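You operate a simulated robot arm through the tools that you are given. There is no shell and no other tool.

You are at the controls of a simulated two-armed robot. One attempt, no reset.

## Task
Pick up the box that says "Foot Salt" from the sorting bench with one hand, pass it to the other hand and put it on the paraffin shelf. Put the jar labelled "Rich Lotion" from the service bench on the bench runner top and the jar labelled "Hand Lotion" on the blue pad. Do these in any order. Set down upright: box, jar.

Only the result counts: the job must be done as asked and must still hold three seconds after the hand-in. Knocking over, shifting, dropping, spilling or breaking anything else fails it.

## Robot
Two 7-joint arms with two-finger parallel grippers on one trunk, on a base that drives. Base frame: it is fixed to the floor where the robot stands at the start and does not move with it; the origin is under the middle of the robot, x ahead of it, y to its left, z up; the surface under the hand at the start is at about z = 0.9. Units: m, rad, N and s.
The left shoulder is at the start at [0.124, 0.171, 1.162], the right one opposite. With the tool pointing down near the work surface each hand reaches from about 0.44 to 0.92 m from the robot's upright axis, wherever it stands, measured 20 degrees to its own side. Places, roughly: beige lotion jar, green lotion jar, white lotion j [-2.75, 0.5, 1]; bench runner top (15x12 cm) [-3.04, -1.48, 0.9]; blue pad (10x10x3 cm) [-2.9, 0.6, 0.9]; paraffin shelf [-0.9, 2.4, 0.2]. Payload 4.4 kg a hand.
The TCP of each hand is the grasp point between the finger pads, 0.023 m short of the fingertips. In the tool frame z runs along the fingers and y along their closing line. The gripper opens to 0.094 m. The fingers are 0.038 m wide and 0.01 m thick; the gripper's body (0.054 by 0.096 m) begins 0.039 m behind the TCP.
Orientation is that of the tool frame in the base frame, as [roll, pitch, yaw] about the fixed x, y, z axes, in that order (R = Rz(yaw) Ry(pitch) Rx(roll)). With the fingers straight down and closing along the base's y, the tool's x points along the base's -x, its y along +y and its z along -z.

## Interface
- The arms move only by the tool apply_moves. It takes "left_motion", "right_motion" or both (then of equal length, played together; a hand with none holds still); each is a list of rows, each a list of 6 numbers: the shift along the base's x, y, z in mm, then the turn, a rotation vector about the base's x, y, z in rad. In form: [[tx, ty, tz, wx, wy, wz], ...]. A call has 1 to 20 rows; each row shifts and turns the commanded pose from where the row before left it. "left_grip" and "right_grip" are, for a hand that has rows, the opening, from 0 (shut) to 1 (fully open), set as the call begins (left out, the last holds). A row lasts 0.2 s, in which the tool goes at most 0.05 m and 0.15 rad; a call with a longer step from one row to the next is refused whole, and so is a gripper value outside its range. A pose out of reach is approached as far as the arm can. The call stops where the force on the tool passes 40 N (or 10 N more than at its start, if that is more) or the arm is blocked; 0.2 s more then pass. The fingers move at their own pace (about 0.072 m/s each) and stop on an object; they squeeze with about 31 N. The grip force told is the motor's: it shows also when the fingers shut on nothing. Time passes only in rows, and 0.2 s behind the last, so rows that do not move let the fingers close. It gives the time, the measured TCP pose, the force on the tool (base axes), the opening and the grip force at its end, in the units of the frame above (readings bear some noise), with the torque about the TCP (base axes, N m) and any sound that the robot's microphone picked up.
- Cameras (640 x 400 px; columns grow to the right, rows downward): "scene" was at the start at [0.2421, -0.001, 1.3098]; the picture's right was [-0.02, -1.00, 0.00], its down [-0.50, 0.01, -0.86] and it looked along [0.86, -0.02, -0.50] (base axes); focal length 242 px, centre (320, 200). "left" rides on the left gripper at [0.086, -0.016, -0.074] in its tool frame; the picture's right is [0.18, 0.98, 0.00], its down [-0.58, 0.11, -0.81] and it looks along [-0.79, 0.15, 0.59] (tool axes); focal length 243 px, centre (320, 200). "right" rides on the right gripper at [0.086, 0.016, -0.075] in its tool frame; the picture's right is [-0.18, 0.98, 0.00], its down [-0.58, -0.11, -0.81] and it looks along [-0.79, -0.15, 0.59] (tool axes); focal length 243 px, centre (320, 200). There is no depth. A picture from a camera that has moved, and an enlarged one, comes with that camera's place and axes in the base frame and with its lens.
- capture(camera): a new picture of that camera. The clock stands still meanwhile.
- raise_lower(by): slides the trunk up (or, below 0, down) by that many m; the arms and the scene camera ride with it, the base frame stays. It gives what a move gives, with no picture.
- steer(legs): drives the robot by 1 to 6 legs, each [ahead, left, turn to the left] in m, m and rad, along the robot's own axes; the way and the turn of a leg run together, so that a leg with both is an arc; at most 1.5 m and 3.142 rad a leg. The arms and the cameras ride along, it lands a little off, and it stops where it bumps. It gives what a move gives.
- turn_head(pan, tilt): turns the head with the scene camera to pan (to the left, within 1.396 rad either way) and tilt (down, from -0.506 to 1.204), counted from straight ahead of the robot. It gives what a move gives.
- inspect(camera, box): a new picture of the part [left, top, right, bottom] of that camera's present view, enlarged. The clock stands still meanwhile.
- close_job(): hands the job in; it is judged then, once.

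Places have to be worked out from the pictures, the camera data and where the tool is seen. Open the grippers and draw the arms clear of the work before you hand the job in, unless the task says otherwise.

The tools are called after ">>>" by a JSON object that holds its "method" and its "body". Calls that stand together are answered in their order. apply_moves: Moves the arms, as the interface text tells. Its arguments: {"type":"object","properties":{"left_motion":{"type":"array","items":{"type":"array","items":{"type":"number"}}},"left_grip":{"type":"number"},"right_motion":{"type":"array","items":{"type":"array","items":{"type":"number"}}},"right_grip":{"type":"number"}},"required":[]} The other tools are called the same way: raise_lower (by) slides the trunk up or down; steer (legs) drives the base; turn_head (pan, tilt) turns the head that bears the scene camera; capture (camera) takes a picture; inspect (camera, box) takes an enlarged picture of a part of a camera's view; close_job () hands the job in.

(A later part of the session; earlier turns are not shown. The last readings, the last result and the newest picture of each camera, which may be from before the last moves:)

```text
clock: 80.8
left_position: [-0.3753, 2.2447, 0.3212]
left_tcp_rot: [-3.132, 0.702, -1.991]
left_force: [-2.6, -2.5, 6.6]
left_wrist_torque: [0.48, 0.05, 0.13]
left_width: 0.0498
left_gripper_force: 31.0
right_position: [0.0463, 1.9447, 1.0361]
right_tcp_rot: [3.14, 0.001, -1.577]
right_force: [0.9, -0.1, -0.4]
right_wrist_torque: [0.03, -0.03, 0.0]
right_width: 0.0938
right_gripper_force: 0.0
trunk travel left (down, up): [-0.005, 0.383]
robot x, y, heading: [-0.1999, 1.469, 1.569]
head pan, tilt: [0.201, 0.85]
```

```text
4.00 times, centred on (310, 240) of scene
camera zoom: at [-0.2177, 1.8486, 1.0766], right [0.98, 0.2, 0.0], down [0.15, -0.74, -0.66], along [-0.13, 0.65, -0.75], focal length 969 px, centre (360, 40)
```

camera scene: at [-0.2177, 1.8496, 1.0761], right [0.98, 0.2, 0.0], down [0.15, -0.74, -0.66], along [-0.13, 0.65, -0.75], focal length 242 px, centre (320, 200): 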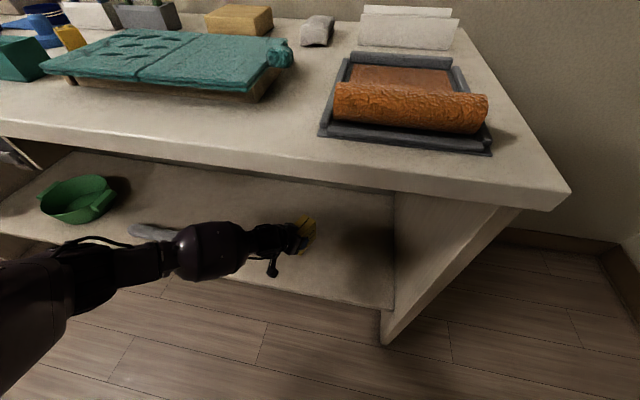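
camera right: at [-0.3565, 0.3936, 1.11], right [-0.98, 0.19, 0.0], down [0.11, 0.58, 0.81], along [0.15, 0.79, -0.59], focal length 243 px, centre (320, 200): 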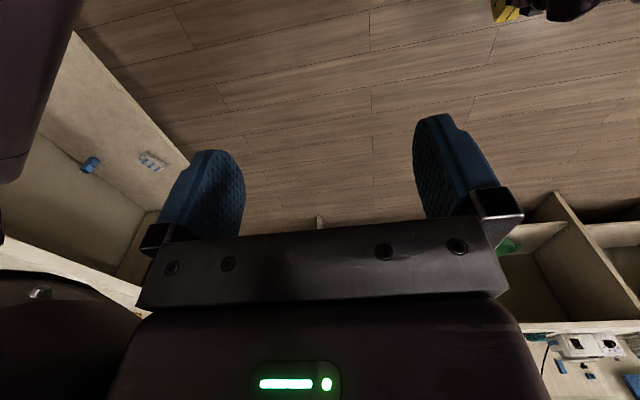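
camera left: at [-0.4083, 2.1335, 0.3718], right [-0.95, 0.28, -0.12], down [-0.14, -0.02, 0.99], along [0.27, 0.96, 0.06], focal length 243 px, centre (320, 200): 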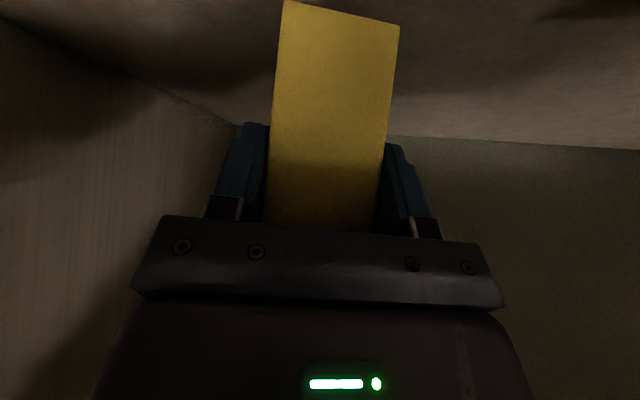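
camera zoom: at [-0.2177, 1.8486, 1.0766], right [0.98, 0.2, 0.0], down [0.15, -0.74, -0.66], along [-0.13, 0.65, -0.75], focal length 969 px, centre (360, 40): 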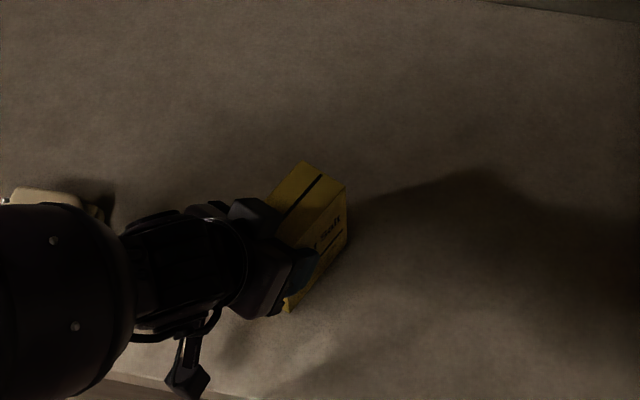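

Contact: the vertical force rose by about 9 N at z 0.321, so the box's bottom is on the shelf (z about 0.253), far edge first. I settle it 1 mm more and then open the left gripper.

>>> {"method": "apply_moves", "body": {"left_motion": [[0, 0, -1, 0.005, 0, 0], [0, 0, 0, 0, 0, 0]]}}

>>> {"method": "apply_moves", "body": {"left_motion": [[0, 0, 0, 0, 0, 0], [0, 0, 0, 0, 0, 0], [0, 0, 0, 0, 0, 0], [0, 0, 0, 0, 0, 0]], "left_grip": 1}}

>>> {"method": "capture", "body": {"camera": "left"}}

>>> {"method": "inspect", "body": {"camera": "scene", "box": [230, 190, 390, 290]}}

```text
clock: 81.4
left_position: [-0.375, 2.2437, 0.3209]
left_tcp_rot: [-3.138, 0.707, -1.992]
left_force: [-1.8, -4.9, 17.5]
left_wrist_torque: [-0.37, 0.7, 0.15]
left_width: 0.0498
left_gripper_force: 31.0
right_position: [0.047, 1.944, 1.0362]
right_tcp_rot: [3.141, 0.001, -1.578]
right_force: [0.8, 0.4, -0.5]
right_wrist_torque: [0.02, -0.01, -0.01]
right_width: 0.0941
right_gripper_force: 0.0
trunk travel left (down, up): [-0.005, 0.383]
robot x, y, heading: [-0.2008, 1.4669, 1.567]
head pan, tilt: [0.201, 0.85]
```

```text
clock: 82.4
left_position: [-0.3755, 2.2421, 0.3173]
left_tcp_rot: [-3.136, 0.704, -1.99]
left_force: [-0.3, 0.3, -0.9]
left_wrist_torque: [-0.03, 0.01, 0.03]
left_width: 0.0942
left_gripper_force: 0.1
right_position: [0.0476, 1.9461, 1.0362]
right_tcp_rot: [3.14, -0.002, -1.577]
right_force: [0.1, -0.6, -0.3]
right_wrist_torque: [0.03, 0.01, -0.03]
right_width: 0.0937
right_gripper_force: 0.0
trunk travel left (down, up): [-0.005, 0.383]
robot x, y, heading: [-0.2012, 1.4695, 1.566]
head pan, tilt: [0.201, 0.85]
```

```text
taken
camera left: at [-0.408, 2.1333, 0.3194], right [-0.95, 0.28, -0.12], down [-0.14, -0.02, 0.99], along [0.27, 0.96, 0.06], focal length 243 px, centre (320, 200)
```

left: 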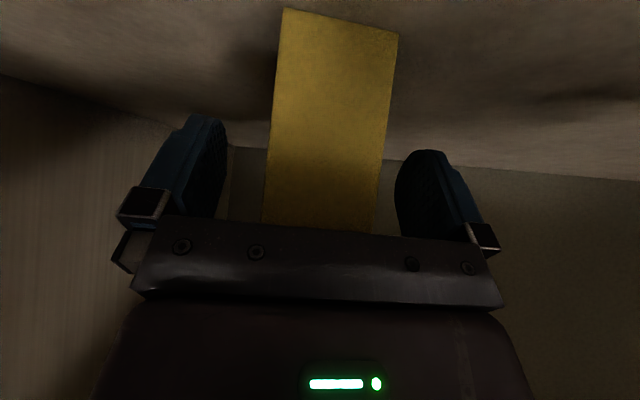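

```text
4.00 times, centred on (310, 240) of scene
camera zoom: at [-0.2177, 1.8493, 1.0762], right [0.98, 0.2, 0.0], down [0.15, -0.74, -0.66], along [-0.13, 0.65, -0.75], focal length 969 px, centre (360, 40)
```

zoom: 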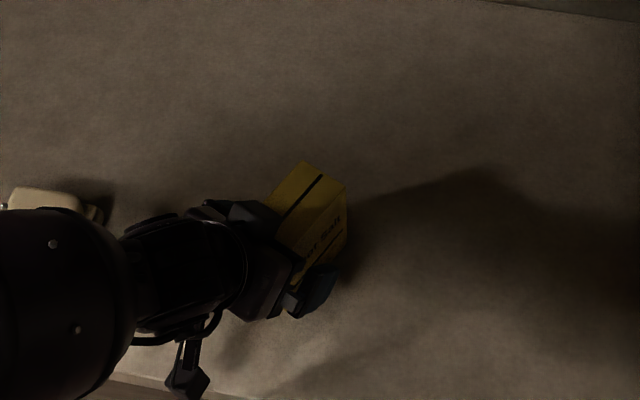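

The fingers are open and the box stands on its own. I raise the hand straight up along the box's sides, a move I tested as reachable at this distance.

>>> {"method": "apply_moves", "body": {"left_motion": [[0, 0, 10, 0, 0, 0], [0, 0, 18, 0, 0, 0], [0, 0, 18, 0, 0, 0], [0, 0, 18, 0, 0, 0], [0, 0, 18, 0, 0, 0], [0, 0, 18, 0, 0, 0]]}}

>>> {"method": "capture", "body": {"camera": "left"}}

>>> {"method": "inspect", "body": {"camera": "scene", "box": [230, 190, 390, 290]}}

```text
clock: 83.8
left_position: [-0.3755, 2.2427, 0.4172]
left_tcp_rot: [-3.138, 0.701, -1.992]
left_force: [-0.7, 0.2, 0.7]
left_wrist_torque: [0.0, -0.01, -0.05]
left_width: 0.0941
left_gripper_force: 0.1
right_position: [0.0464, 1.9456, 1.035]
right_tcp_rot: [3.139, -0.002, -1.577]
right_force: [0.8, -0.1, -0.7]
right_wrist_torque: [-0.01, -0.03, 0.03]
right_width: 0.0939
right_gripper_force: 0.1
trunk travel left (down, up): [-0.005, 0.383]
robot x, y, heading: [-0.2037, 1.4688, 1.566]
head pan, tilt: [0.201, 0.85]
```

```text
taken
camera left: at [-0.4082, 2.1333, 0.4195], right [-0.95, 0.28, -0.12], down [-0.14, -0.02, 0.99], along [0.27, 0.96, 0.06], focal length 243 px, centre (320, 200)
```

left: 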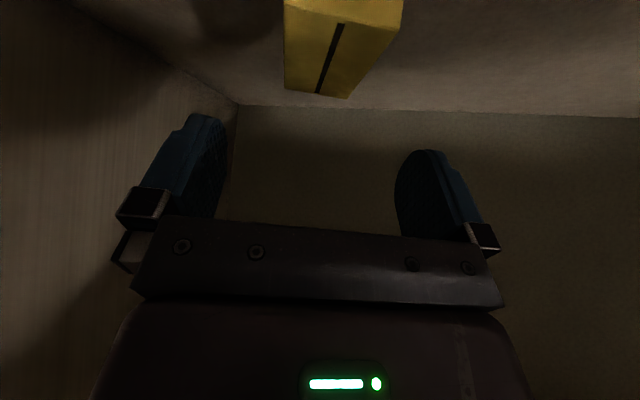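

```text
4.00 times, centred on (310, 240) of scene
camera zoom: at [-0.2177, 1.8492, 1.0762], right [0.98, 0.2, 0.0], down [0.15, -0.74, -0.66], along [-0.13, 0.65, -0.75], focal length 969 px, centre (360, 40)
```

zoom: 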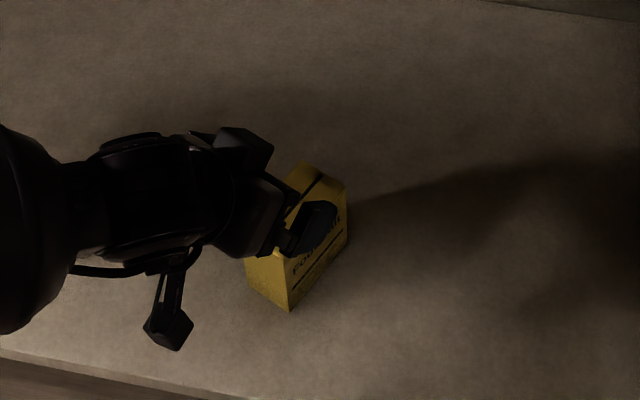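

The Foot Salt box stands free on the shelf and the fingers are above its top. I drive straight back out 0.85 m, then check the box from a distance.

>>> {"method": "steer", "body": {"legs": [[-0.85, 0, 0]]}}

>>> {"method": "turn_head", "body": {"pan": 0.0, "tilt": 0.5}}

>>> {"method": "capture", "body": {"camera": "scene"}}

>>> {"method": "inspect", "body": {"camera": "scene", "box": [220, 160, 380, 260]}}

```text
clock: 88.3
left_position: [-0.3764, 1.3967, 0.4182]
left_tcp_rot: [-3.136, 0.705, -1.997]
left_force: [-0.4, 0.1, -0.1]
left_wrist_torque: [0.0, 0.01, -0.01]
left_width: 0.0939
left_gripper_force: 0.0
right_position: [0.0453, 1.0952, 1.0353]
right_tcp_rot: [-3.141, -0.001, -1.581]
right_force: [0.6, -0.1, 0.2]
right_wrist_torque: [0.0, 0.01, -0.01]
right_width: 0.0941
right_gripper_force: 0.1
trunk travel left (down, up): [-0.005, 0.383]
robot x, y, heading: [-0.2068, 0.6187, 1.561]
head pan, tilt: [0.201, 0.85]
```

```text
clock: 89.1
left_position: [-0.3763, 1.396, 0.419]
left_tcp_rot: [-3.136, 0.704, -1.996]
left_force: [-1.1, -0.1, 0.4]
left_wrist_torque: [-0.03, -0.01, 0.01]
left_width: 0.0939
left_gripper_force: 0.0
right_position: [0.0449, 1.0962, 1.0361]
right_tcp_rot: [3.14, -0.002, -1.582]
right_force: [0.4, 1.0, 0.3]
right_wrist_torque: [-0.03, 0.0, -0.04]
right_width: 0.0939
right_gripper_force: 0.1
trunk travel left (down, up): [-0.005, 0.383]
robot x, y, heading: [-0.2041, 0.6204, 1.562]
head pan, tilt: [0.0, 0.499]
```

```text
taken
camera scene: at [-0.2049, 1.0147, 1.1061], right [1.0, -0.01, 0.0], down [0.0, -0.48, -0.88], along [0.01, 0.88, -0.48], focal length 242 px, centre (320, 200)
```

scene: 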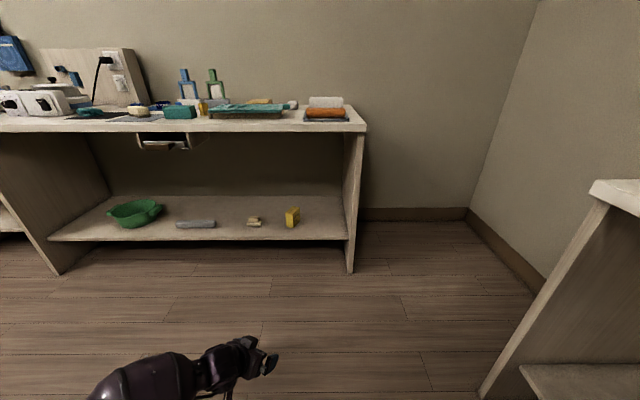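

```text
4.00 times, centred on (300, 210) of scene
camera zoom: at [-0.2049, 1.0147, 1.1061], right [1.0, -0.01, 0.0], down [0.0, -0.48, -0.88], along [0.01, 0.88, -0.48], focal length 969 px, centre (400, 160)
```

zoom: 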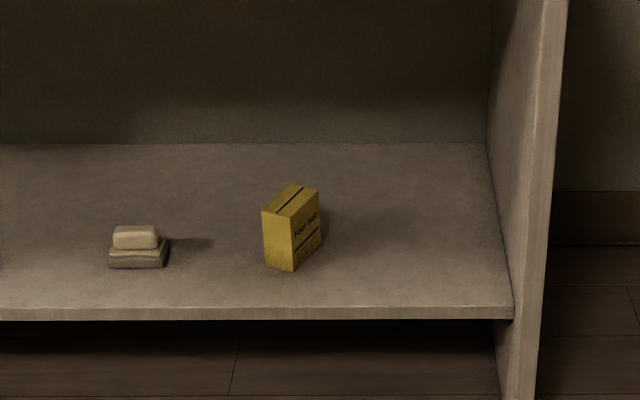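

The Foot Salt box stands upright on the paraffin shelf, clear of the soap. Now I raise the left hand back to a carrying pose pointing down before driving on.

>>> {"method": "apply_moves", "body": {"left_motion": [[0, 0, 45, -0.064, 0.0285, 0], [0, -5, 45, -0.128, 0.057, 0], [0, -10, 45, -0.128, 0.057, 0], [0, -15, 45, -0.128, 0.057, 0], [0, -20, 45, -0.128, 0.057, 0], [0, -25, 42, -0.064, 0.0285, 0], [0, -25, 42, 0, 0, 0.14], [0, -25, 42, 0, 0, 0.14], [0, -25, 42, 0, 0, 0.14], [0, -25, 42, 0, 0, 0], [0, -25, 42, 0, 0, 0], [0, -25, 42, 0, 0, 0], [0, -25, 42, 0, 0, 0], [0, -25, 42, 0, 0, 0]]}}

>>> {"method": "raise_lower", "body": {"by": 0.17}}

>>> {"method": "capture", "body": {"camera": "scene"}}

```text
clock: 92.1
left_position: [-0.3756, 1.1206, 1.0253]
left_tcp_rot: [-3.134, 0.004, -1.574]
left_force: [-0.4, -0.4, 0.9]
left_wrist_torque: [0.01, -0.04, 0.02]
left_width: 0.0943
left_gripper_force: 0.1
right_position: [0.0438, 1.0951, 1.0368]
right_tcp_rot: [3.14, 0.0, -1.58]
right_force: [-0.3, -0.6, 0.8]
right_wrist_torque: [0.02, 0.01, 0.01]
right_width: 0.094
right_gripper_force: 0.0
trunk travel left (down, up): [-0.005, 0.383]
robot x, y, heading: [-0.2052, 0.6193, 1.564]
head pan, tilt: [0.0, 0.499]
```

```text
clock: 94.0
left_position: [-0.377, 1.1215, 1.1893]
left_tcp_rot: [-3.133, -0.001, -1.577]
left_force: [0.1, 0.6, -0.7]
left_wrist_torque: [-0.01, 0.01, -0.03]
left_width: 0.0941
left_gripper_force: 0.0
right_position: [0.0447, 1.0973, 1.2036]
right_tcp_rot: [3.139, -0.006, -1.582]
right_force: [-0.1, -0.3, -0.4]
right_wrist_torque: [-0.04, -0.03, 0.01]
right_width: 0.0942
right_gripper_force: 0.0
trunk travel left (down, up): [-0.175, 0.213]
robot x, y, heading: [-0.2092, 0.6195, 1.563]
head pan, tilt: [0.0, 0.499]
```

```text
taken
camera scene: at [-0.206, 0.8647, 1.3119], right [1.0, -0.01, 0.0], down [0.0, -0.48, -0.88], along [0.01, 0.88, -0.48], focal length 242 px, centre (320, 200)
```

scene: 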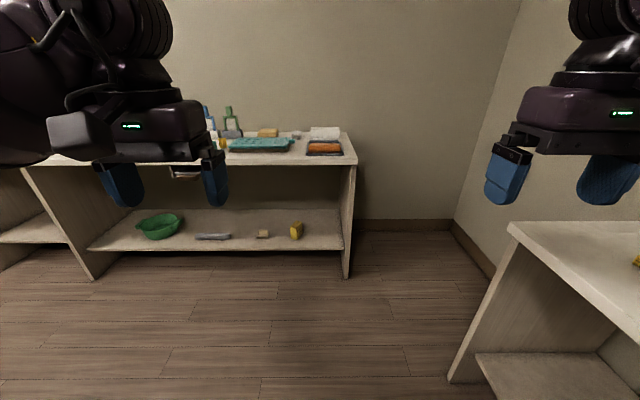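

Back in the upright carrying pose. I turn left another 90° to face the service island.

>>> {"method": "steer", "body": {"legs": [[0, 0, 1.58]]}}

>>> {"method": "turn_head", "body": {"pan": 0.0, "tilt": 0.3}}

>>> {"method": "capture", "body": {"camera": "scene"}}

>>> {"method": "turn_head", "body": {"pan": 0.7, "tilt": 0.3}}

>>> {"method": "capture", "body": {"camera": "scene"}}

```text
clock: 98.3
left_position: [-0.7064, 0.4436, 1.1899]
left_tcp_rot: [-3.13, 0.003, 0.007]
left_force: [0.8, 0.0, 0.1]
left_wrist_torque: [0.0, -0.01, 0.01]
left_width: 0.0939
left_gripper_force: 0.0
right_position: [-0.6864, 0.8646, 1.2057]
right_tcp_rot: [3.14, -0.001, 0.0]
right_force: [0.3, 0.5, -0.2]
right_wrist_torque: [0.03, 0.0, 0.01]
right_width: 0.0939
right_gripper_force: 0.1
trunk travel left (down, up): [-0.175, 0.213]
robot x, y, heading: [-0.2069, 0.624, -3.138]
head pan, tilt: [0.0, 0.499]
```

```text
clock: 99.0
left_position: [-0.7062, 0.4437, 1.1895]
left_tcp_rot: [-3.131, 0.004, 0.008]
left_force: [-0.1, 0.0, 0.5]
left_wrist_torque: [0.0, -0.02, -0.02]
left_width: 0.0941
left_gripper_force: 0.0
right_position: [-0.6864, 0.8657, 1.2058]
right_tcp_rot: [3.139, -0.002, -0.001]
right_force: [0.0, 0.6, -0.4]
right_wrist_torque: [0.02, 0.04, 0.02]
right_width: 0.0939
right_gripper_force: 0.0
trunk travel left (down, up): [-0.175, 0.213]
robot x, y, heading: [-0.2067, 0.6175, -3.135]
head pan, tilt: [0.0, 0.3]
```

```text
taken
camera scene: at [-0.4539, 0.6188, 1.3308], right [0.0, 1.0, 0.0], down [0.3, 0.0, -0.96], along [-0.96, 0.0, -0.3], focal length 242 px, centre (320, 200)
```

scene: 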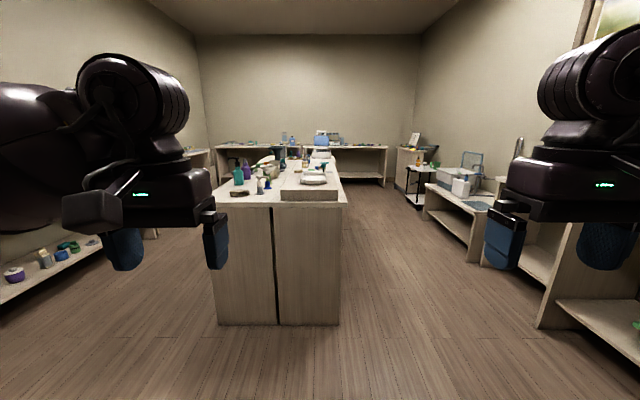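

```text
clock: 100.1
left_position: [-0.7073, 0.4443, 1.1909]
left_tcp_rot: [-3.132, 0.004, 0.007]
left_force: [0.5, -0.1, 0.0]
left_wrist_torque: [0.0, -0.02, 0.0]
left_width: 0.0939
left_gripper_force: 0.1
right_position: [-0.6874, 0.8661, 1.2055]
right_tcp_rot: [3.141, 0.001, -0.001]
right_force: [-1.0, -0.2, -0.7]
right_wrist_torque: [-0.02, 0.0, -0.01]
right_width: 0.0941
right_gripper_force: 0.0
trunk travel left (down, up): [-0.175, 0.213]
robot x, y, heading: [-0.2095, 0.6189, -3.14]
head pan, tilt: [0.7, 0.3]
```

```text
taken
camera scene: at [-0.4318, 0.5588, 1.3308], right [-0.65, 0.76, 0.0], down [0.23, 0.19, -0.96], along [-0.73, -0.62, -0.3], focal length 242 px, centre (320, 200)
```

scene: 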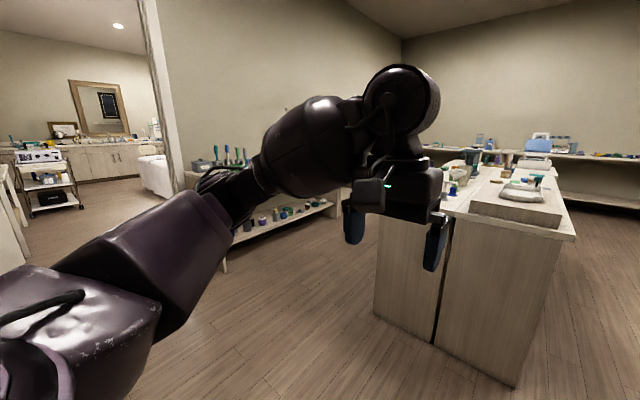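

The island spans y -0.09 to 0.76 and starts at x -1.8. I zoom in on its top to look for the jars and the blue pad.

>>> {"method": "turn_head", "body": {"pan": 0.0, "tilt": 0.3}}

>>> {"method": "inspect", "body": {"camera": "scene", "box": [208, 125, 352, 215]}}

```text
clock: 101.1
left_position: [-0.7053, 0.4442, 1.1911]
left_tcp_rot: [-3.131, 0.002, 0.008]
left_force: [0.2, -0.3, 0.5]
left_wrist_torque: [0.03, -0.02, -0.02]
left_width: 0.094
left_gripper_force: 0.0
right_position: [-0.6873, 0.8661, 1.2054]
right_tcp_rot: [3.14, -0.001, -0.001]
right_force: [-0.3, -0.1, 0.6]
right_wrist_torque: [0.0, 0.0, -0.01]
right_width: 0.0938
right_gripper_force: 0.0
trunk travel left (down, up): [-0.175, 0.213]
robot x, y, heading: [-0.2062, 0.617, -3.142]
head pan, tilt: [0.0, 0.3]
```

```text
4.44 times, centred on (280, 170) of scene
camera zoom: at [-0.4539, 0.6187, 1.3308], right [0.0, 1.0, 0.0], down [0.3, 0.0, -0.96], along [-0.96, 0.0, -0.3], focal length 1077 px, centre (498, 333)
```

zoom: 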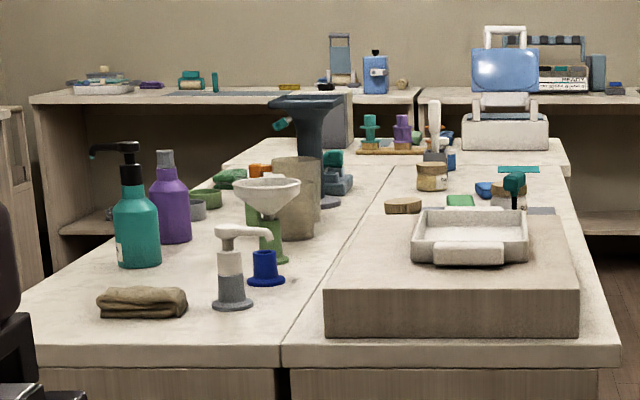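

I see a beige jar near (-3.0, 0.46), a blue pad and another jar around (-2.95, 0.6), best reached from the island's +y side. I strafe right into that aisle, drive 1.3 m ahead, and look again.

>>> {"method": "steer", "body": {"legs": [[0, -0.75, 0], [1.3, 0, 0]]}}

>>> {"method": "turn_head", "body": {"pan": 0.5, "tilt": 0.35}}

>>> {"method": "capture", "body": {"camera": "scene"}}

>>> {"method": "turn_head", "body": {"pan": -0.3, "tilt": 0.45}}

>>> {"method": "capture", "body": {"camera": "scene"}}

```text
clock: 114.2
left_position: [-2.0063, 1.1983, 1.1916]
left_tcp_rot: [-3.132, 0.003, 0.004]
left_force: [-0.3, -0.3, 0.1]
left_wrist_torque: [0.0, -0.01, 0.01]
left_width: 0.0941
left_gripper_force: 0.0
right_position: [-1.9848, 1.6208, 1.2055]
right_tcp_rot: [3.14, -0.003, 0.0]
right_force: [-0.6, 1.0, 0.3]
right_wrist_torque: [-0.02, 0.01, 0.01]
right_width: 0.0941
right_gripper_force: 0.1
trunk travel left (down, up): [-0.175, 0.213]
robot x, y, heading: [-1.5026, 1.3714, -3.142]
head pan, tilt: [0.0, 0.3]
```

```text
clock: 115.2
left_position: [-2.0047, 1.1988, 1.1911]
left_tcp_rot: [-3.129, 0.004, 0.006]
left_force: [0.2, -0.2, 0.2]
left_wrist_torque: [-0.02, -0.02, 0.0]
left_width: 0.094
left_gripper_force: 0.0
right_position: [-1.9832, 1.6208, 1.2054]
right_tcp_rot: [3.139, -0.003, 0.0]
right_force: [-0.2, 0.2, -0.2]
right_wrist_torque: [-0.02, 0.03, -0.01]
right_width: 0.0941
right_gripper_force: 0.0
trunk travel left (down, up): [-0.175, 0.213]
robot x, y, heading: [-1.5061, 1.3761, -3.14]
head pan, tilt: [0.499, 0.351]
```

```text
taken
camera scene: at [-1.7402, 1.3296, 1.3261], right [-0.48, 0.88, 0.0], down [0.3, 0.17, -0.94], along [-0.82, -0.45, -0.34], focal length 242 px, centre (320, 200)
```

scene: 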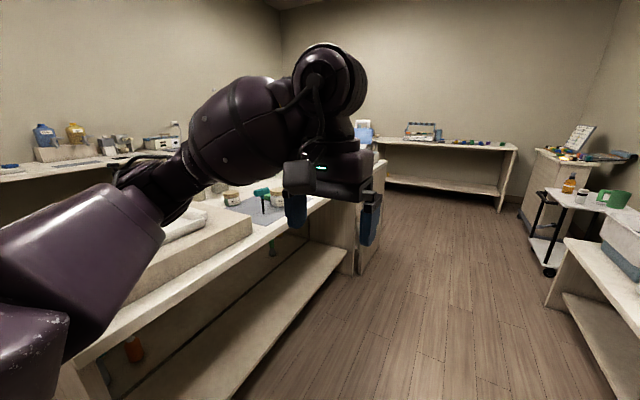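

```text
clock: 116.3
left_position: [-2.0042, 1.1996, 1.1907]
left_tcp_rot: [-3.13, 0.003, 0.004]
left_force: [-0.2, 0.2, 0.0]
left_wrist_torque: [0.0, 0.03, -0.01]
left_width: 0.0942
left_gripper_force: 0.1
right_position: [-1.9828, 1.6207, 1.2047]
right_tcp_rot: [3.138, -0.001, -0.003]
right_force: [0.2, 0.4, 0.2]
right_wrist_torque: [-0.01, 0.01, -0.06]
right_width: 0.0943
right_gripper_force: 0.0
trunk travel left (down, up): [-0.175, 0.213]
robot x, y, heading: [-1.5057, 1.3729, -3.136]
head pan, tilt: [-0.3, 0.45]
```

```text
taken
camera scene: at [-1.7464, 1.4012, 1.3169], right [0.29, 0.96, 0.0], down [0.42, -0.13, -0.9], along [-0.86, 0.26, -0.44], focal length 242 px, centre (320, 200)
```

scene: 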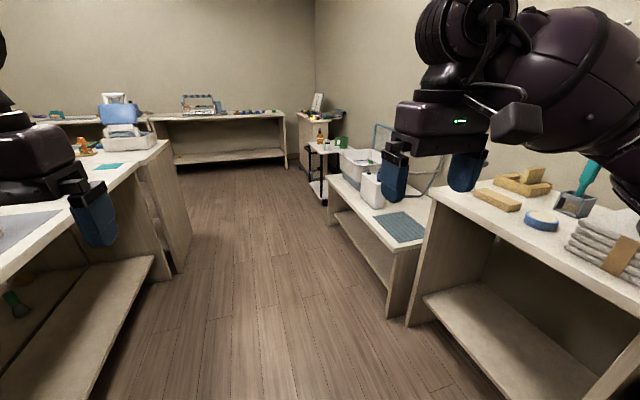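

The aisle is clear. I drive another 1.35 m ahead and turn left 90° to face the island's side near the jars.

>>> {"method": "steer", "body": {"legs": [[1.33, 0, 0], [0, 0, 1.57]]}}

>>> {"method": "turn_head", "body": {"pan": 0.0, "tilt": 0.5}}

>>> {"method": "capture", "body": {"camera": "scene"}}

```text
clock: 126.7
left_position: [-2.6403, 0.8616, 1.1908]
left_tcp_rot: [-3.132, 0.003, 1.574]
left_force: [0.1, 0.4, 0.2]
left_wrist_torque: [0.04, -0.03, -0.01]
left_width: 0.0941
left_gripper_force: 0.0
right_position: [-3.0611, 0.8832, 1.2061]
right_tcp_rot: [3.14, -0.001, 1.567]
right_force: [0.2, -0.4, -0.6]
right_wrist_torque: [0.02, -0.01, -0.02]
right_width: 0.0939
right_gripper_force: 0.0
trunk travel left (down, up): [-0.175, 0.213]
robot x, y, heading: [-2.8158, 1.3622, -1.571]
head pan, tilt: [-0.3, 0.45]
```

```text
clock: 127.5
left_position: [-2.6403, 0.8617, 1.1915]
left_tcp_rot: [-3.132, 0.004, 1.573]
left_force: [0.0, -0.1, 1.0]
left_wrist_torque: [-0.01, 0.01, -0.03]
left_width: 0.0938
left_gripper_force: 0.1
right_position: [-3.061, 0.883, 1.2054]
right_tcp_rot: [3.138, -0.002, 1.568]
right_force: [0.5, 0.4, 0.2]
right_wrist_torque: [0.01, 0.01, -0.02]
right_width: 0.0942
right_gripper_force: 0.3
trunk travel left (down, up): [-0.175, 0.213]
robot x, y, heading: [-2.8138, 1.3597, -1.576]
head pan, tilt: [0.0, 0.499]
```

```text
taken
camera scene: at [-2.8145, 1.1191, 1.3125], right [-1.0, 0.0, 0.0], down [0.0, 0.48, -0.88], along [0.0, -0.88, -0.48], focal length 242 px, centre (320, 200)
```

scene: 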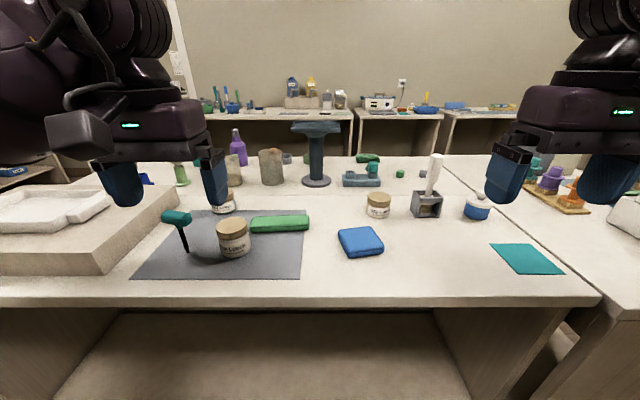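

Three lookalike jars are visible: two on the grey mat and one right of centre, plus the blue pad. I zoom in to read their labels.

>>> {"method": "inspect", "body": {"camera": "scene", "box": [200, 185, 296, 245]}}

>>> {"method": "inspect", "body": {"camera": "scene", "box": [330, 180, 458, 260]}}

>>> {"method": "inspect", "body": {"camera": "scene", "box": [140, 180, 332, 300]}}

```text
6.67 times, centred on (248, 215) of scene
camera zoom: at [-2.8145, 1.1191, 1.3125], right [-1.0, 0.0, 0.0], down [0.0, 0.48, -0.88], along [0.0, -0.88, -0.48], focal length 1615 px, centre (800, 100)
```

zoom: 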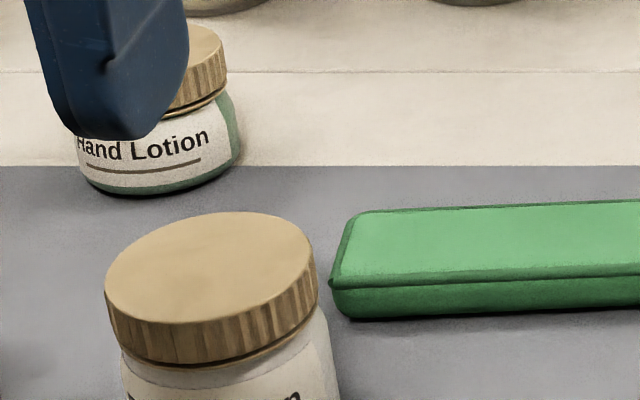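

```text
5.00 times, centred on (394, 220) of scene
camera zoom: at [-2.8145, 1.1191, 1.3125], right [-1.0, 0.0, 0.0], down [0.0, 0.48, -0.88], along [0.0, -0.88, -0.48], focal length 1212 px, centre (-50, 100)
```

zoom: 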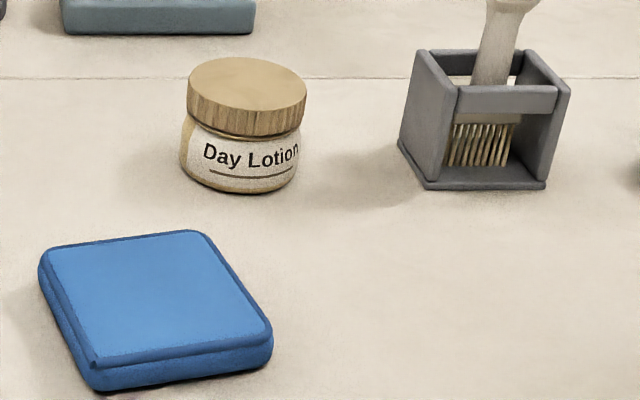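

```text
3.33 times, centred on (236, 240) of scene
camera zoom: at [-2.8145, 1.1191, 1.3125], right [-1.0, 0.0, 0.0], down [0.0, 0.48, -0.88], along [0.0, -0.88, -0.48], focal length 808 px, centre (600, 67)
```

zoom: 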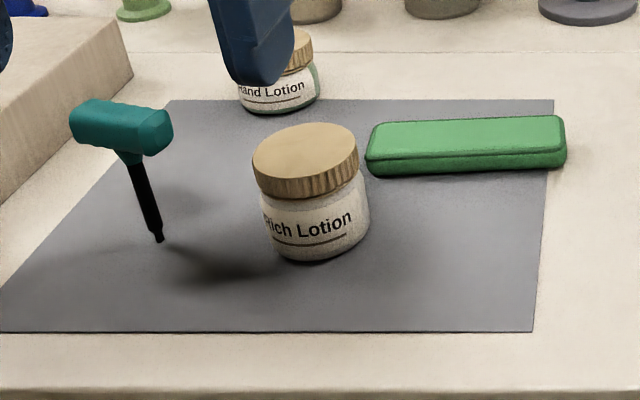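

The labels read: front jar "Rich Lotion" at about (-2.59, 0.63), back-left jar "Hand Lotion" at about (-2.49, 0.42), and "Day Lotion" on the right, which stays. A mallet stands upright near (-2.48, 0.64), so I raise the trunk to keep the elbows high and get a steeper view.

>>> {"method": "raise_lower", "body": {"by": 0.2}}

>>> {"method": "turn_head", "body": {"pan": 0.35, "tilt": 0.75}}

>>> {"method": "capture", "body": {"camera": "scene"}}

>>> {"method": "capture", "body": {"camera": "left"}}

```text
clock: 129.6
left_position: [-2.6411, 0.8615, 1.3909]
left_tcp_rot: [-3.132, 0.001, 1.575]
left_force: [0.3, 0.0, -0.2]
left_wrist_torque: [0.02, 0.02, 0.02]
left_width: 0.094
left_gripper_force: 0.0
right_position: [-3.0615, 0.8832, 1.4057]
right_tcp_rot: [3.141, -0.002, 1.568]
right_force: [0.8, -0.7, -0.1]
right_wrist_torque: [0.0, -0.01, 0.0]
right_width: 0.094
right_gripper_force: 0.0
trunk travel left (down, up): [-0.375, 0.013]
robot x, y, heading: [-2.8134, 1.3638, -1.571]
head pan, tilt: [0.0, 0.499]
```

```text
clock: 130.5
left_position: [-2.6397, 0.8621, 1.391]
left_tcp_rot: [-3.131, 0.004, 1.576]
left_force: [0.6, -0.9, -0.5]
left_wrist_torque: [-0.04, 0.0, 0.04]
left_width: 0.094
left_gripper_force: 0.2
right_position: [-3.0614, 0.8847, 1.4056]
right_tcp_rot: [3.14, -0.001, 1.567]
right_force: [0.2, -0.6, 0.4]
right_wrist_torque: [-0.03, 0.0, 0.02]
right_width: 0.094
right_gripper_force: 0.2
trunk travel left (down, up): [-0.375, 0.013]
robot x, y, heading: [-2.8124, 1.365, -1.572]
head pan, tilt: [0.351, 0.75]
```

```text
taken
camera scene: at [-2.786, 1.2282, 1.5009], right [-0.94, -0.34, 0.0], down [-0.23, 0.64, -0.73], along [0.25, -0.69, -0.68], focal length 242 px, centre (320, 200)
```

scene: 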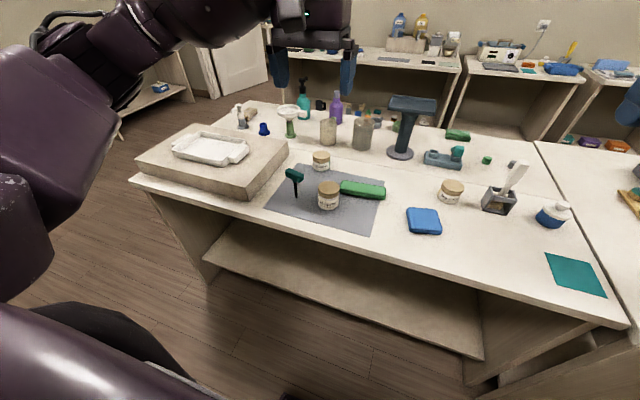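

```text
taken
camera left: at [-2.6564, 0.9487, 1.4658], right [0.98, 0.19, -0.01], down [0.12, -0.58, 0.81], along [0.14, -0.79, -0.59], focal length 243 px, centre (320, 200)
```

left: 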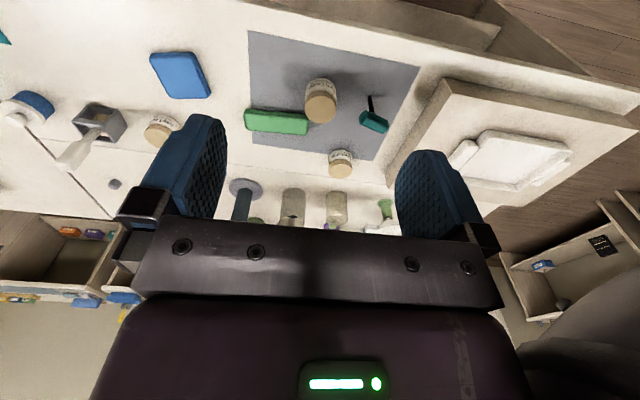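

The steeper view is excellent. I zoom in on the jars, mallet and pad to compute their positions.

>>> {"method": "inspect", "body": {"camera": "scene", "box": [264, 140, 408, 230]}}

>>> {"method": "inspect", "body": {"camera": "scene", "box": [380, 150, 524, 240]}}

```text
4.44 times, centred on (336, 185) of scene
camera zoom: at [-2.786, 1.2282, 1.5009], right [-0.94, -0.34, 0.0], down [-0.23, 0.64, -0.73], along [0.25, -0.69, -0.68], focal length 1077 px, centre (249, 267)
```

zoom: 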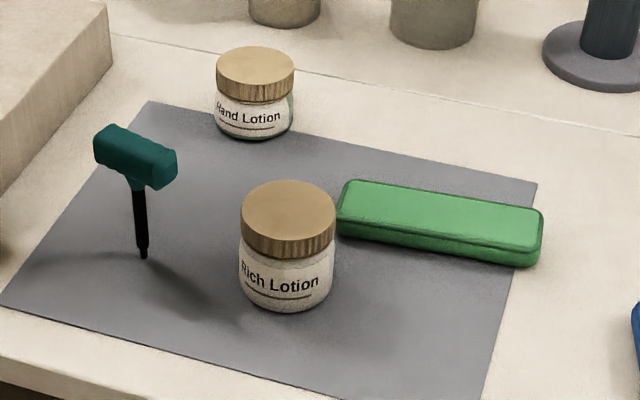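

```text
4.44 times, centred on (452, 195) of scene
camera zoom: at [-2.786, 1.2282, 1.5009], right [-0.94, -0.34, 0.0], down [-0.23, 0.64, -0.73], along [0.25, -0.69, -0.68], focal length 1077 px, centre (-267, 222)
```

zoom: 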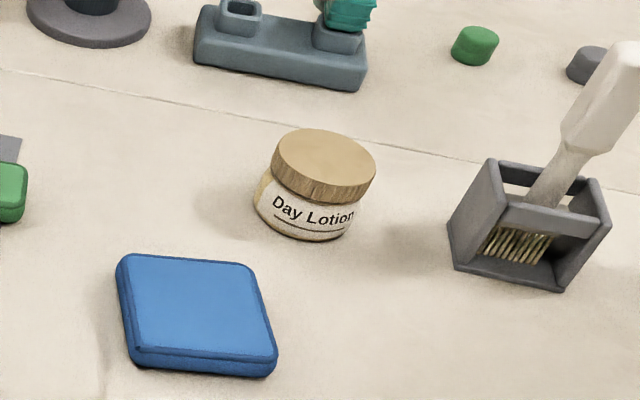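

Positions from this view: Rich Lotion axis (-2.600, 0.629), top z 0.97; Hand Lotion axis (-2.498, 0.423), top z 0.954; mallet (-2.479, 0.641) with its head at z 1.0; blue pad centre (-2.917, 0.620). I move the base closer so the Hand Lotion jar is in front of the left hand.

>>> {"method": "steer", "body": {"legs": [[0.19, 0.12, 0]]}}

>>> {"method": "turn_head", "body": {"pan": 0.3, "tilt": 0.8}}

>>> {"method": "capture", "body": {"camera": "scene"}}

>>> {"method": "capture", "body": {"camera": "left"}}

```text
clock: 132.2
left_position: [-2.5213, 0.6763, 1.3908]
left_tcp_rot: [-3.131, 0.002, 1.575]
left_force: [0.3, 0.7, 0.6]
left_wrist_torque: [0.04, 0.02, -0.03]
left_width: 0.0943
left_gripper_force: 0.0
right_position: [-2.943, 0.697, 1.4058]
right_tcp_rot: [3.141, -0.002, 1.569]
right_force: [-0.2, -0.2, -0.9]
right_wrist_torque: [-0.03, 0.02, 0.02]
right_width: 0.094
right_gripper_force: 0.1
trunk travel left (down, up): [-0.375, 0.013]
robot x, y, heading: [-2.6943, 1.1735, -1.57]
head pan, tilt: [0.351, 0.75]
```

```text
clock: 132.8
left_position: [-2.5211, 0.6761, 1.3907]
left_tcp_rot: [-3.132, 0.002, 1.575]
left_force: [-0.4, 0.4, -0.1]
left_wrist_torque: [0.01, 0.01, -0.03]
left_width: 0.094
left_gripper_force: 0.0
right_position: [-2.9421, 0.6968, 1.4059]
right_tcp_rot: [3.138, -0.002, 1.569]
right_force: [-0.4, 0.1, -0.5]
right_wrist_torque: [0.01, 0.0, -0.02]
right_width: 0.0937
right_gripper_force: 0.0
trunk travel left (down, up): [-0.375, 0.013]
robot x, y, heading: [-2.6929, 1.1744, -1.567]
head pan, tilt: [0.3, 0.799]
```

```text
taken
camera scene: at [-2.6724, 1.0428, 1.4968], right [-0.95, -0.3, 0.0], down [-0.21, 0.68, -0.7], along [0.21, -0.67, -0.72], focal length 242 px, centre (320, 200)
```

scene: 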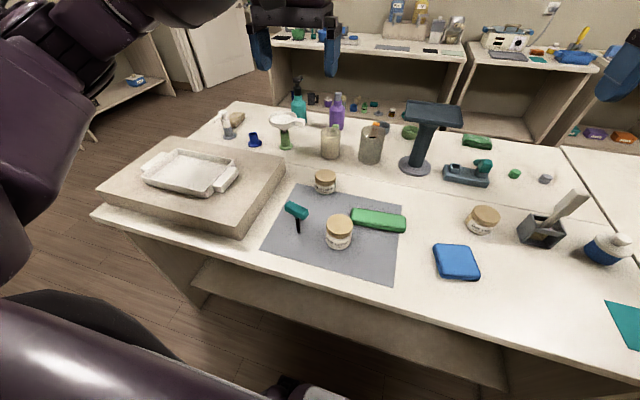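

```text
taken
camera left: at [-2.5375, 0.7629, 1.4657], right [0.98, 0.19, -0.01], down [0.12, -0.58, 0.81], along [0.15, -0.79, -0.59], focal length 243 px, centre (320, 200)
```

left: 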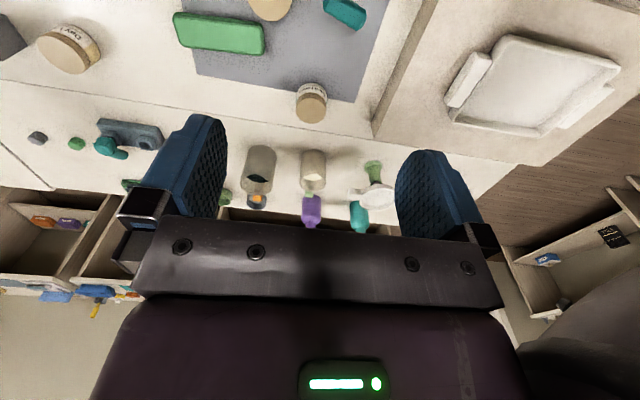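

I zoom in again from this nearer place to refine the Hand Lotion jar's position.

>>> {"method": "inspect", "body": {"camera": "scene", "box": [280, 150, 408, 230]}}

>>> {"method": "inspect", "body": {"camera": "left", "box": [230, 50, 390, 150]}}

```text
5.00 times, centred on (344, 190) of scene
camera zoom: at [-2.6724, 1.0428, 1.4968], right [-0.95, -0.3, 0.0], down [-0.21, 0.68, -0.7], along [0.21, -0.67, -0.72], focal length 1212 px, centre (200, 250)
```

zoom: 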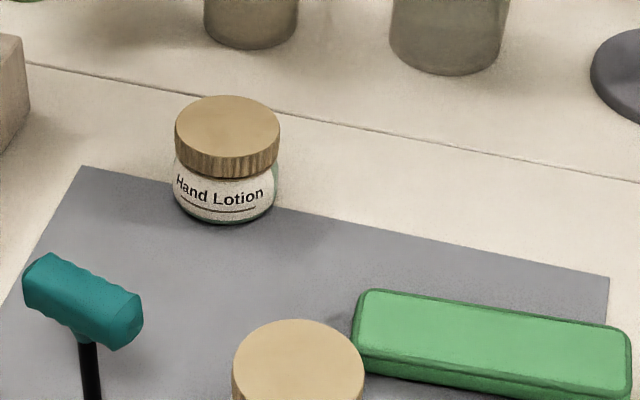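

```text
4.00 times, centred on (310, 100) of left
camera zoom: at [-2.5375, 0.7629, 1.4657], right [0.98, 0.19, -0.01], down [0.12, -0.58, 0.81], along [0.15, -0.79, -0.59], focal length 970 px, centre (360, 600)
```

zoom: 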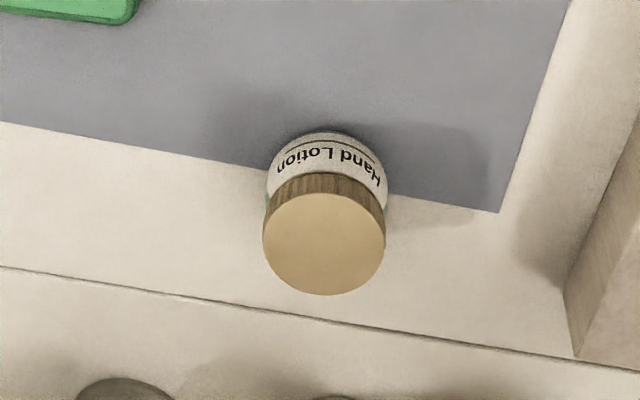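

Both cameras agree: the Hand Lotion axis is (-2.498, 0.424). I move the left hand over it at height and descend to just above the lid.

>>> {"method": "apply_moves", "body": {"left_motion": [[4, -42, 0, 0, 0, 0], [4, -42, 0, 0, 0, 0], [4, -42, 0, 0, 0, 0], [4, -42, 0, 0, 0, 0], [4, -42, 0, 0, 0, 0], [3, -42, 0, 0, 0, 0], [0, 0, -40, 0, 0, 0], [0, 0, -40, 0, 0, 0], [0, 0, -40, 0, 0, 0], [0, 0, -40, 0, 0, 0], [0, 0, -40, 0, 0, 0], [0, 0, -40, 0, 0, 0], [0, 0, -40, 0, 0, 0], [0, 0, -40, 0, 0, 0], [0, 0, -30, 0, 0, 0]], "left_grip": 1}}

>>> {"method": "capture", "body": {"camera": "scene"}}

>>> {"method": "capture", "body": {"camera": "left"}}

```text
clock: 136.0
left_position: [-2.4995, 0.4248, 1.0389]
left_tcp_rot: [-3.13, 0.005, 1.575]
left_force: [0.4, 0.4, 0.0]
left_wrist_torque: [0.01, 0.03, 0.01]
left_width: 0.0939
left_gripper_force: 0.0
right_position: [-2.9428, 0.6966, 1.4051]
right_tcp_rot: [3.14, -0.003, 1.569]
right_force: [0.3, 0.1, 0.1]
right_wrist_torque: [0.02, -0.01, -0.03]
right_width: 0.0937
right_gripper_force: 0.1
trunk travel left (down, up): [-0.375, 0.013]
robot x, y, heading: [-2.6976, 1.1758, -1.574]
head pan, tilt: [0.3, 0.799]
```

```text
taken
camera scene: at [-2.6728, 1.043, 1.4968], right [-0.95, -0.3, 0.0], down [-0.21, 0.68, -0.7], along [0.21, -0.67, -0.72], focal length 242 px, centre (320, 200)
```

scene: 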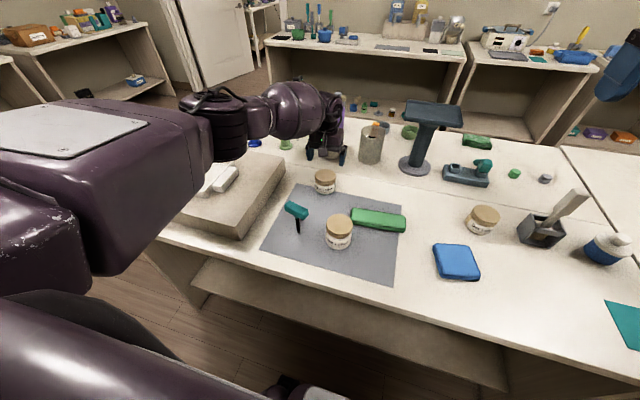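

```text
taken
camera left: at [-2.5165, 0.5121, 1.1139], right [0.98, 0.19, -0.01], down [0.12, -0.58, 0.81], along [0.15, -0.79, -0.59], focal length 243 px, centre (320, 200)
```

left: 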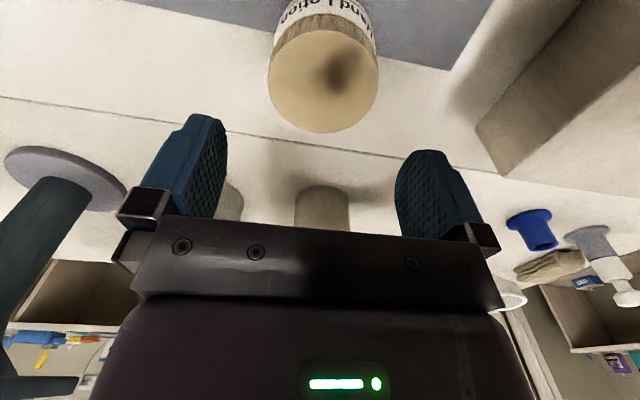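

The jar's lid is centred between the fingers (about 3 mm off in depth) and the elbow is well above the tray. I descend to the grip height z 0.930.

>>> {"method": "apply_moves", "body": {"left_motion": [[0, 1, -25, 0, 0, 0], [0, 1, -25, 0, 0, 0], [0, 1, -20, 0, 0, 0], [0, 0, -15, 0, 0, 0], [0, 0, -12, 0, 0, 0], [0, 0, -10, 0, 0, 0], [0, 0, 0, 0, 0, 0]]}}

>>> {"method": "capture", "body": {"camera": "left"}}

>>> {"method": "inspect", "body": {"camera": "scene", "box": [256, 140, 384, 220]}}

```text
clock: 137.6
left_position: [-2.4992, 0.4367, 0.9485]
left_tcp_rot: [-3.133, 0.004, 1.576]
left_force: [0.0, -0.4, 0.8]
left_wrist_torque: [-0.02, 0.05, 0.01]
left_width: 0.0939
left_gripper_force: 0.1
left hand out of reach, approached as far as the arm can: row 4, 5, 6
right_position: [-2.9427, 0.6976, 1.405]
right_tcp_rot: [3.139, -0.002, 1.57]
right_force: [-0.4, 0.5, -0.1]
right_wrist_torque: [0.01, 0.03, -0.01]
right_width: 0.094
right_gripper_force: 0.0
trunk travel left (down, up): [-0.375, 0.013]
robot x, y, heading: [-2.6955, 1.1752, -1.573]
head pan, tilt: [0.3, 0.799]
```

```text
taken
camera left: at [-2.5156, 0.524, 1.0229], right [0.98, 0.19, -0.01], down [0.12, -0.58, 0.81], along [0.15, -0.79, -0.59], focal length 243 px, centre (320, 200)
```

left: 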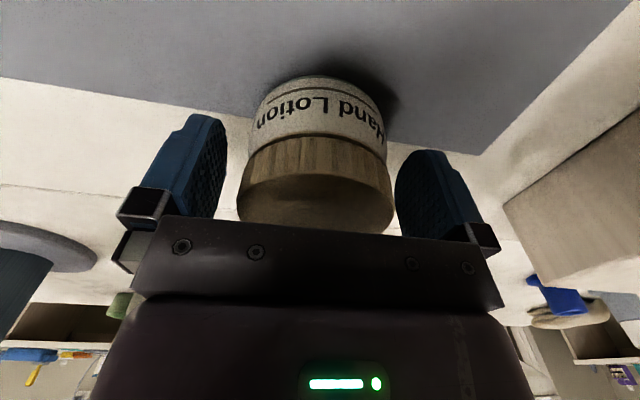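

```text
5.00 times, centred on (320, 180) of scene
camera zoom: at [-2.6728, 1.0433, 1.4969], right [-0.95, -0.3, 0.0], down [-0.21, 0.68, -0.7], along [0.21, -0.67, -0.72], focal length 1212 px, centre (320, 300)
```

zoom: 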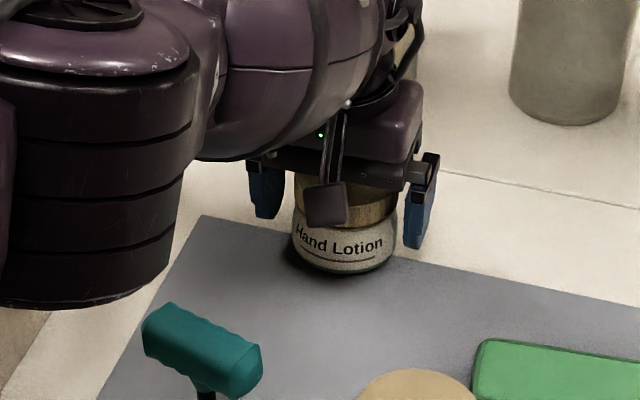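

The arm reached its end of travel at z 0.9485 with the trunk this high. I raise the hand clear of the jar, then lower the trunk 10 cm to gain reach.

>>> {"method": "apply_moves", "body": {"left_motion": [[0, 0, 25, 0, 0, 0], [0, 0, 35, 0, 0, 0], [0, -3, 40, 0, 0, 0], [0, -4, 40, 0, 0, 0], [0, -3, 20, 0, 0, 0]]}}

>>> {"method": "raise_lower", "body": {"by": -0.1}}

>>> {"method": "capture", "body": {"camera": "scene"}}

>>> {"method": "capture", "body": {"camera": "left"}}

```text
clock: 138.8
left_position: [-2.4986, 0.4281, 1.1064]
left_tcp_rot: [-3.131, 0.003, 1.576]
left_force: [0.8, 0.9, -0.4]
left_wrist_torque: [0.01, -0.03, 0.0]
left_width: 0.0942
left_gripper_force: 0.1
right_position: [-2.942, 0.6976, 1.4063]
right_tcp_rot: [3.138, -0.003, 1.569]
right_force: [-0.2, -0.2, -0.3]
right_wrist_torque: [-0.02, 0.01, 0.03]
right_width: 0.094
right_gripper_force: 0.1
trunk travel left (down, up): [-0.375, 0.013]
robot x, y, heading: [-2.6965, 1.1784, -1.569]
head pan, tilt: [0.3, 0.799]
```

```text
clock: 140.1
left_position: [-2.4987, 0.428, 1.0093]
left_tcp_rot: [-3.13, 0.005, 1.574]
left_force: [0.2, 0.3, 1.1]
left_wrist_torque: [-0.01, -0.03, 0.0]
left_width: 0.094
left_gripper_force: 0.1
right_position: [-2.9429, 0.6981, 1.307]
right_tcp_rot: [3.14, 0.002, 1.571]
right_force: [-0.6, 0.6, -0.1]
right_wrist_torque: [-0.05, -0.02, -0.01]
right_width: 0.0938
right_gripper_force: 0.1
trunk travel left (down, up): [-0.275, 0.113]
robot x, y, heading: [-2.6939, 1.1784, -1.567]
head pan, tilt: [0.3, 0.799]
```

```text
taken
camera scene: at [-2.6727, 1.025, 1.3949], right [-0.95, -0.3, 0.0], down [-0.21, 0.68, -0.7], along [0.21, -0.67, -0.72], focal length 242 px, centre (320, 200)
```

scene: 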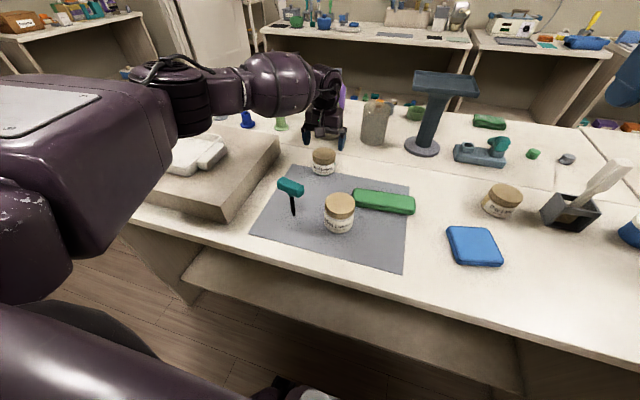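

```text
taken
camera left: at [-2.5149, 0.5155, 1.084], right [0.98, 0.19, -0.01], down [0.12, -0.58, 0.81], along [0.15, -0.8, -0.59], focal length 243 px, centre (320, 200)
```

left: 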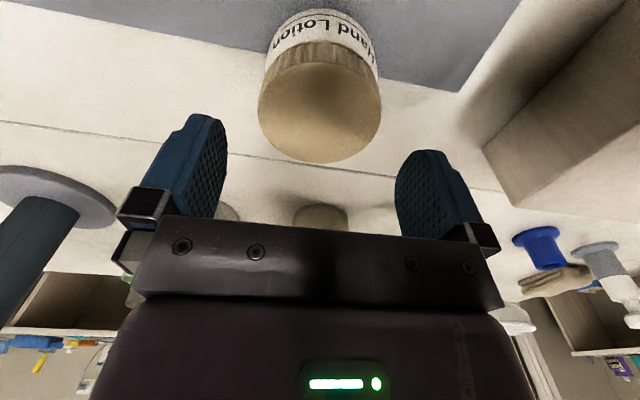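

The lid is again centred (axis about (-2.499, 0.430)). I descend 79 mm to the grip height.

>>> {"method": "apply_moves", "body": {"left_motion": [[0, 0, -20, 0, 0, 0], [0, 0, -20, 0, 0, 0], [0, 0, -15, 0, 0, 0], [0, 0, -12, 0, 0, 0], [0, 0, -12, 0, 0, 0], [0, 0, 0, 0, 0, 0]]}}

>>> {"method": "capture", "body": {"camera": "left"}}

>>> {"method": "inspect", "body": {"camera": "scene", "box": [256, 130, 384, 210]}}

```text
clock: 141.5
left_position: [-2.4984, 0.4271, 0.9291]
left_tcp_rot: [-3.132, 0.002, 1.575]
left_force: [0.2, 0.4, 0.2]
left_wrist_torque: [0.04, -0.02, 0.01]
left_width: 0.0941
left_gripper_force: 0.0
right_position: [-2.942, 0.6975, 1.3054]
right_tcp_rot: [3.141, -0.002, 1.568]
right_force: [0.1, 0.7, 0.2]
right_wrist_torque: [-0.02, 0.01, -0.04]
right_width: 0.094
right_gripper_force: 0.0
trunk travel left (down, up): [-0.275, 0.113]
robot x, y, heading: [-2.6942, 1.1772, -1.571]
head pan, tilt: [0.3, 0.799]
```

```text
taken
camera left: at [-2.5143, 0.514, 1.0038], right [0.98, 0.19, -0.01], down [0.12, -0.58, 0.81], along [0.15, -0.79, -0.59], focal length 243 px, centre (320, 200)
```

left: 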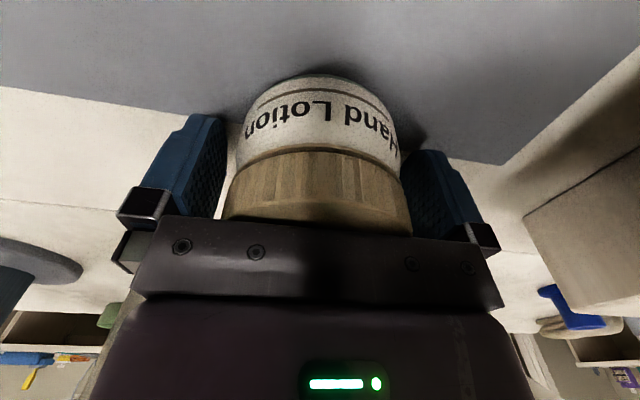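

```text
5.00 times, centred on (320, 170) of scene
camera zoom: at [-2.6726, 1.0241, 1.3946], right [-0.95, -0.3, 0.0], down [-0.21, 0.68, -0.7], along [0.21, -0.67, -0.72], focal length 1212 px, centre (320, 350)
```

zoom: 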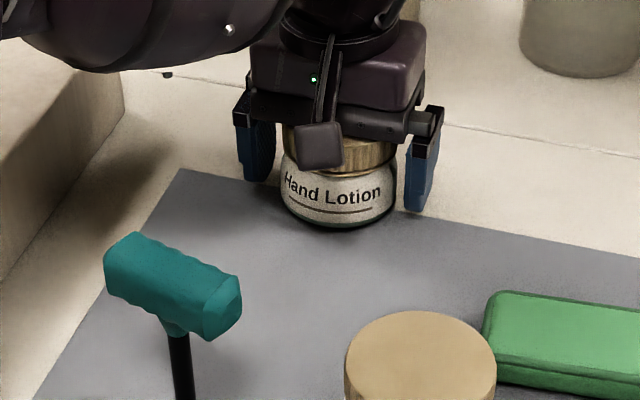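

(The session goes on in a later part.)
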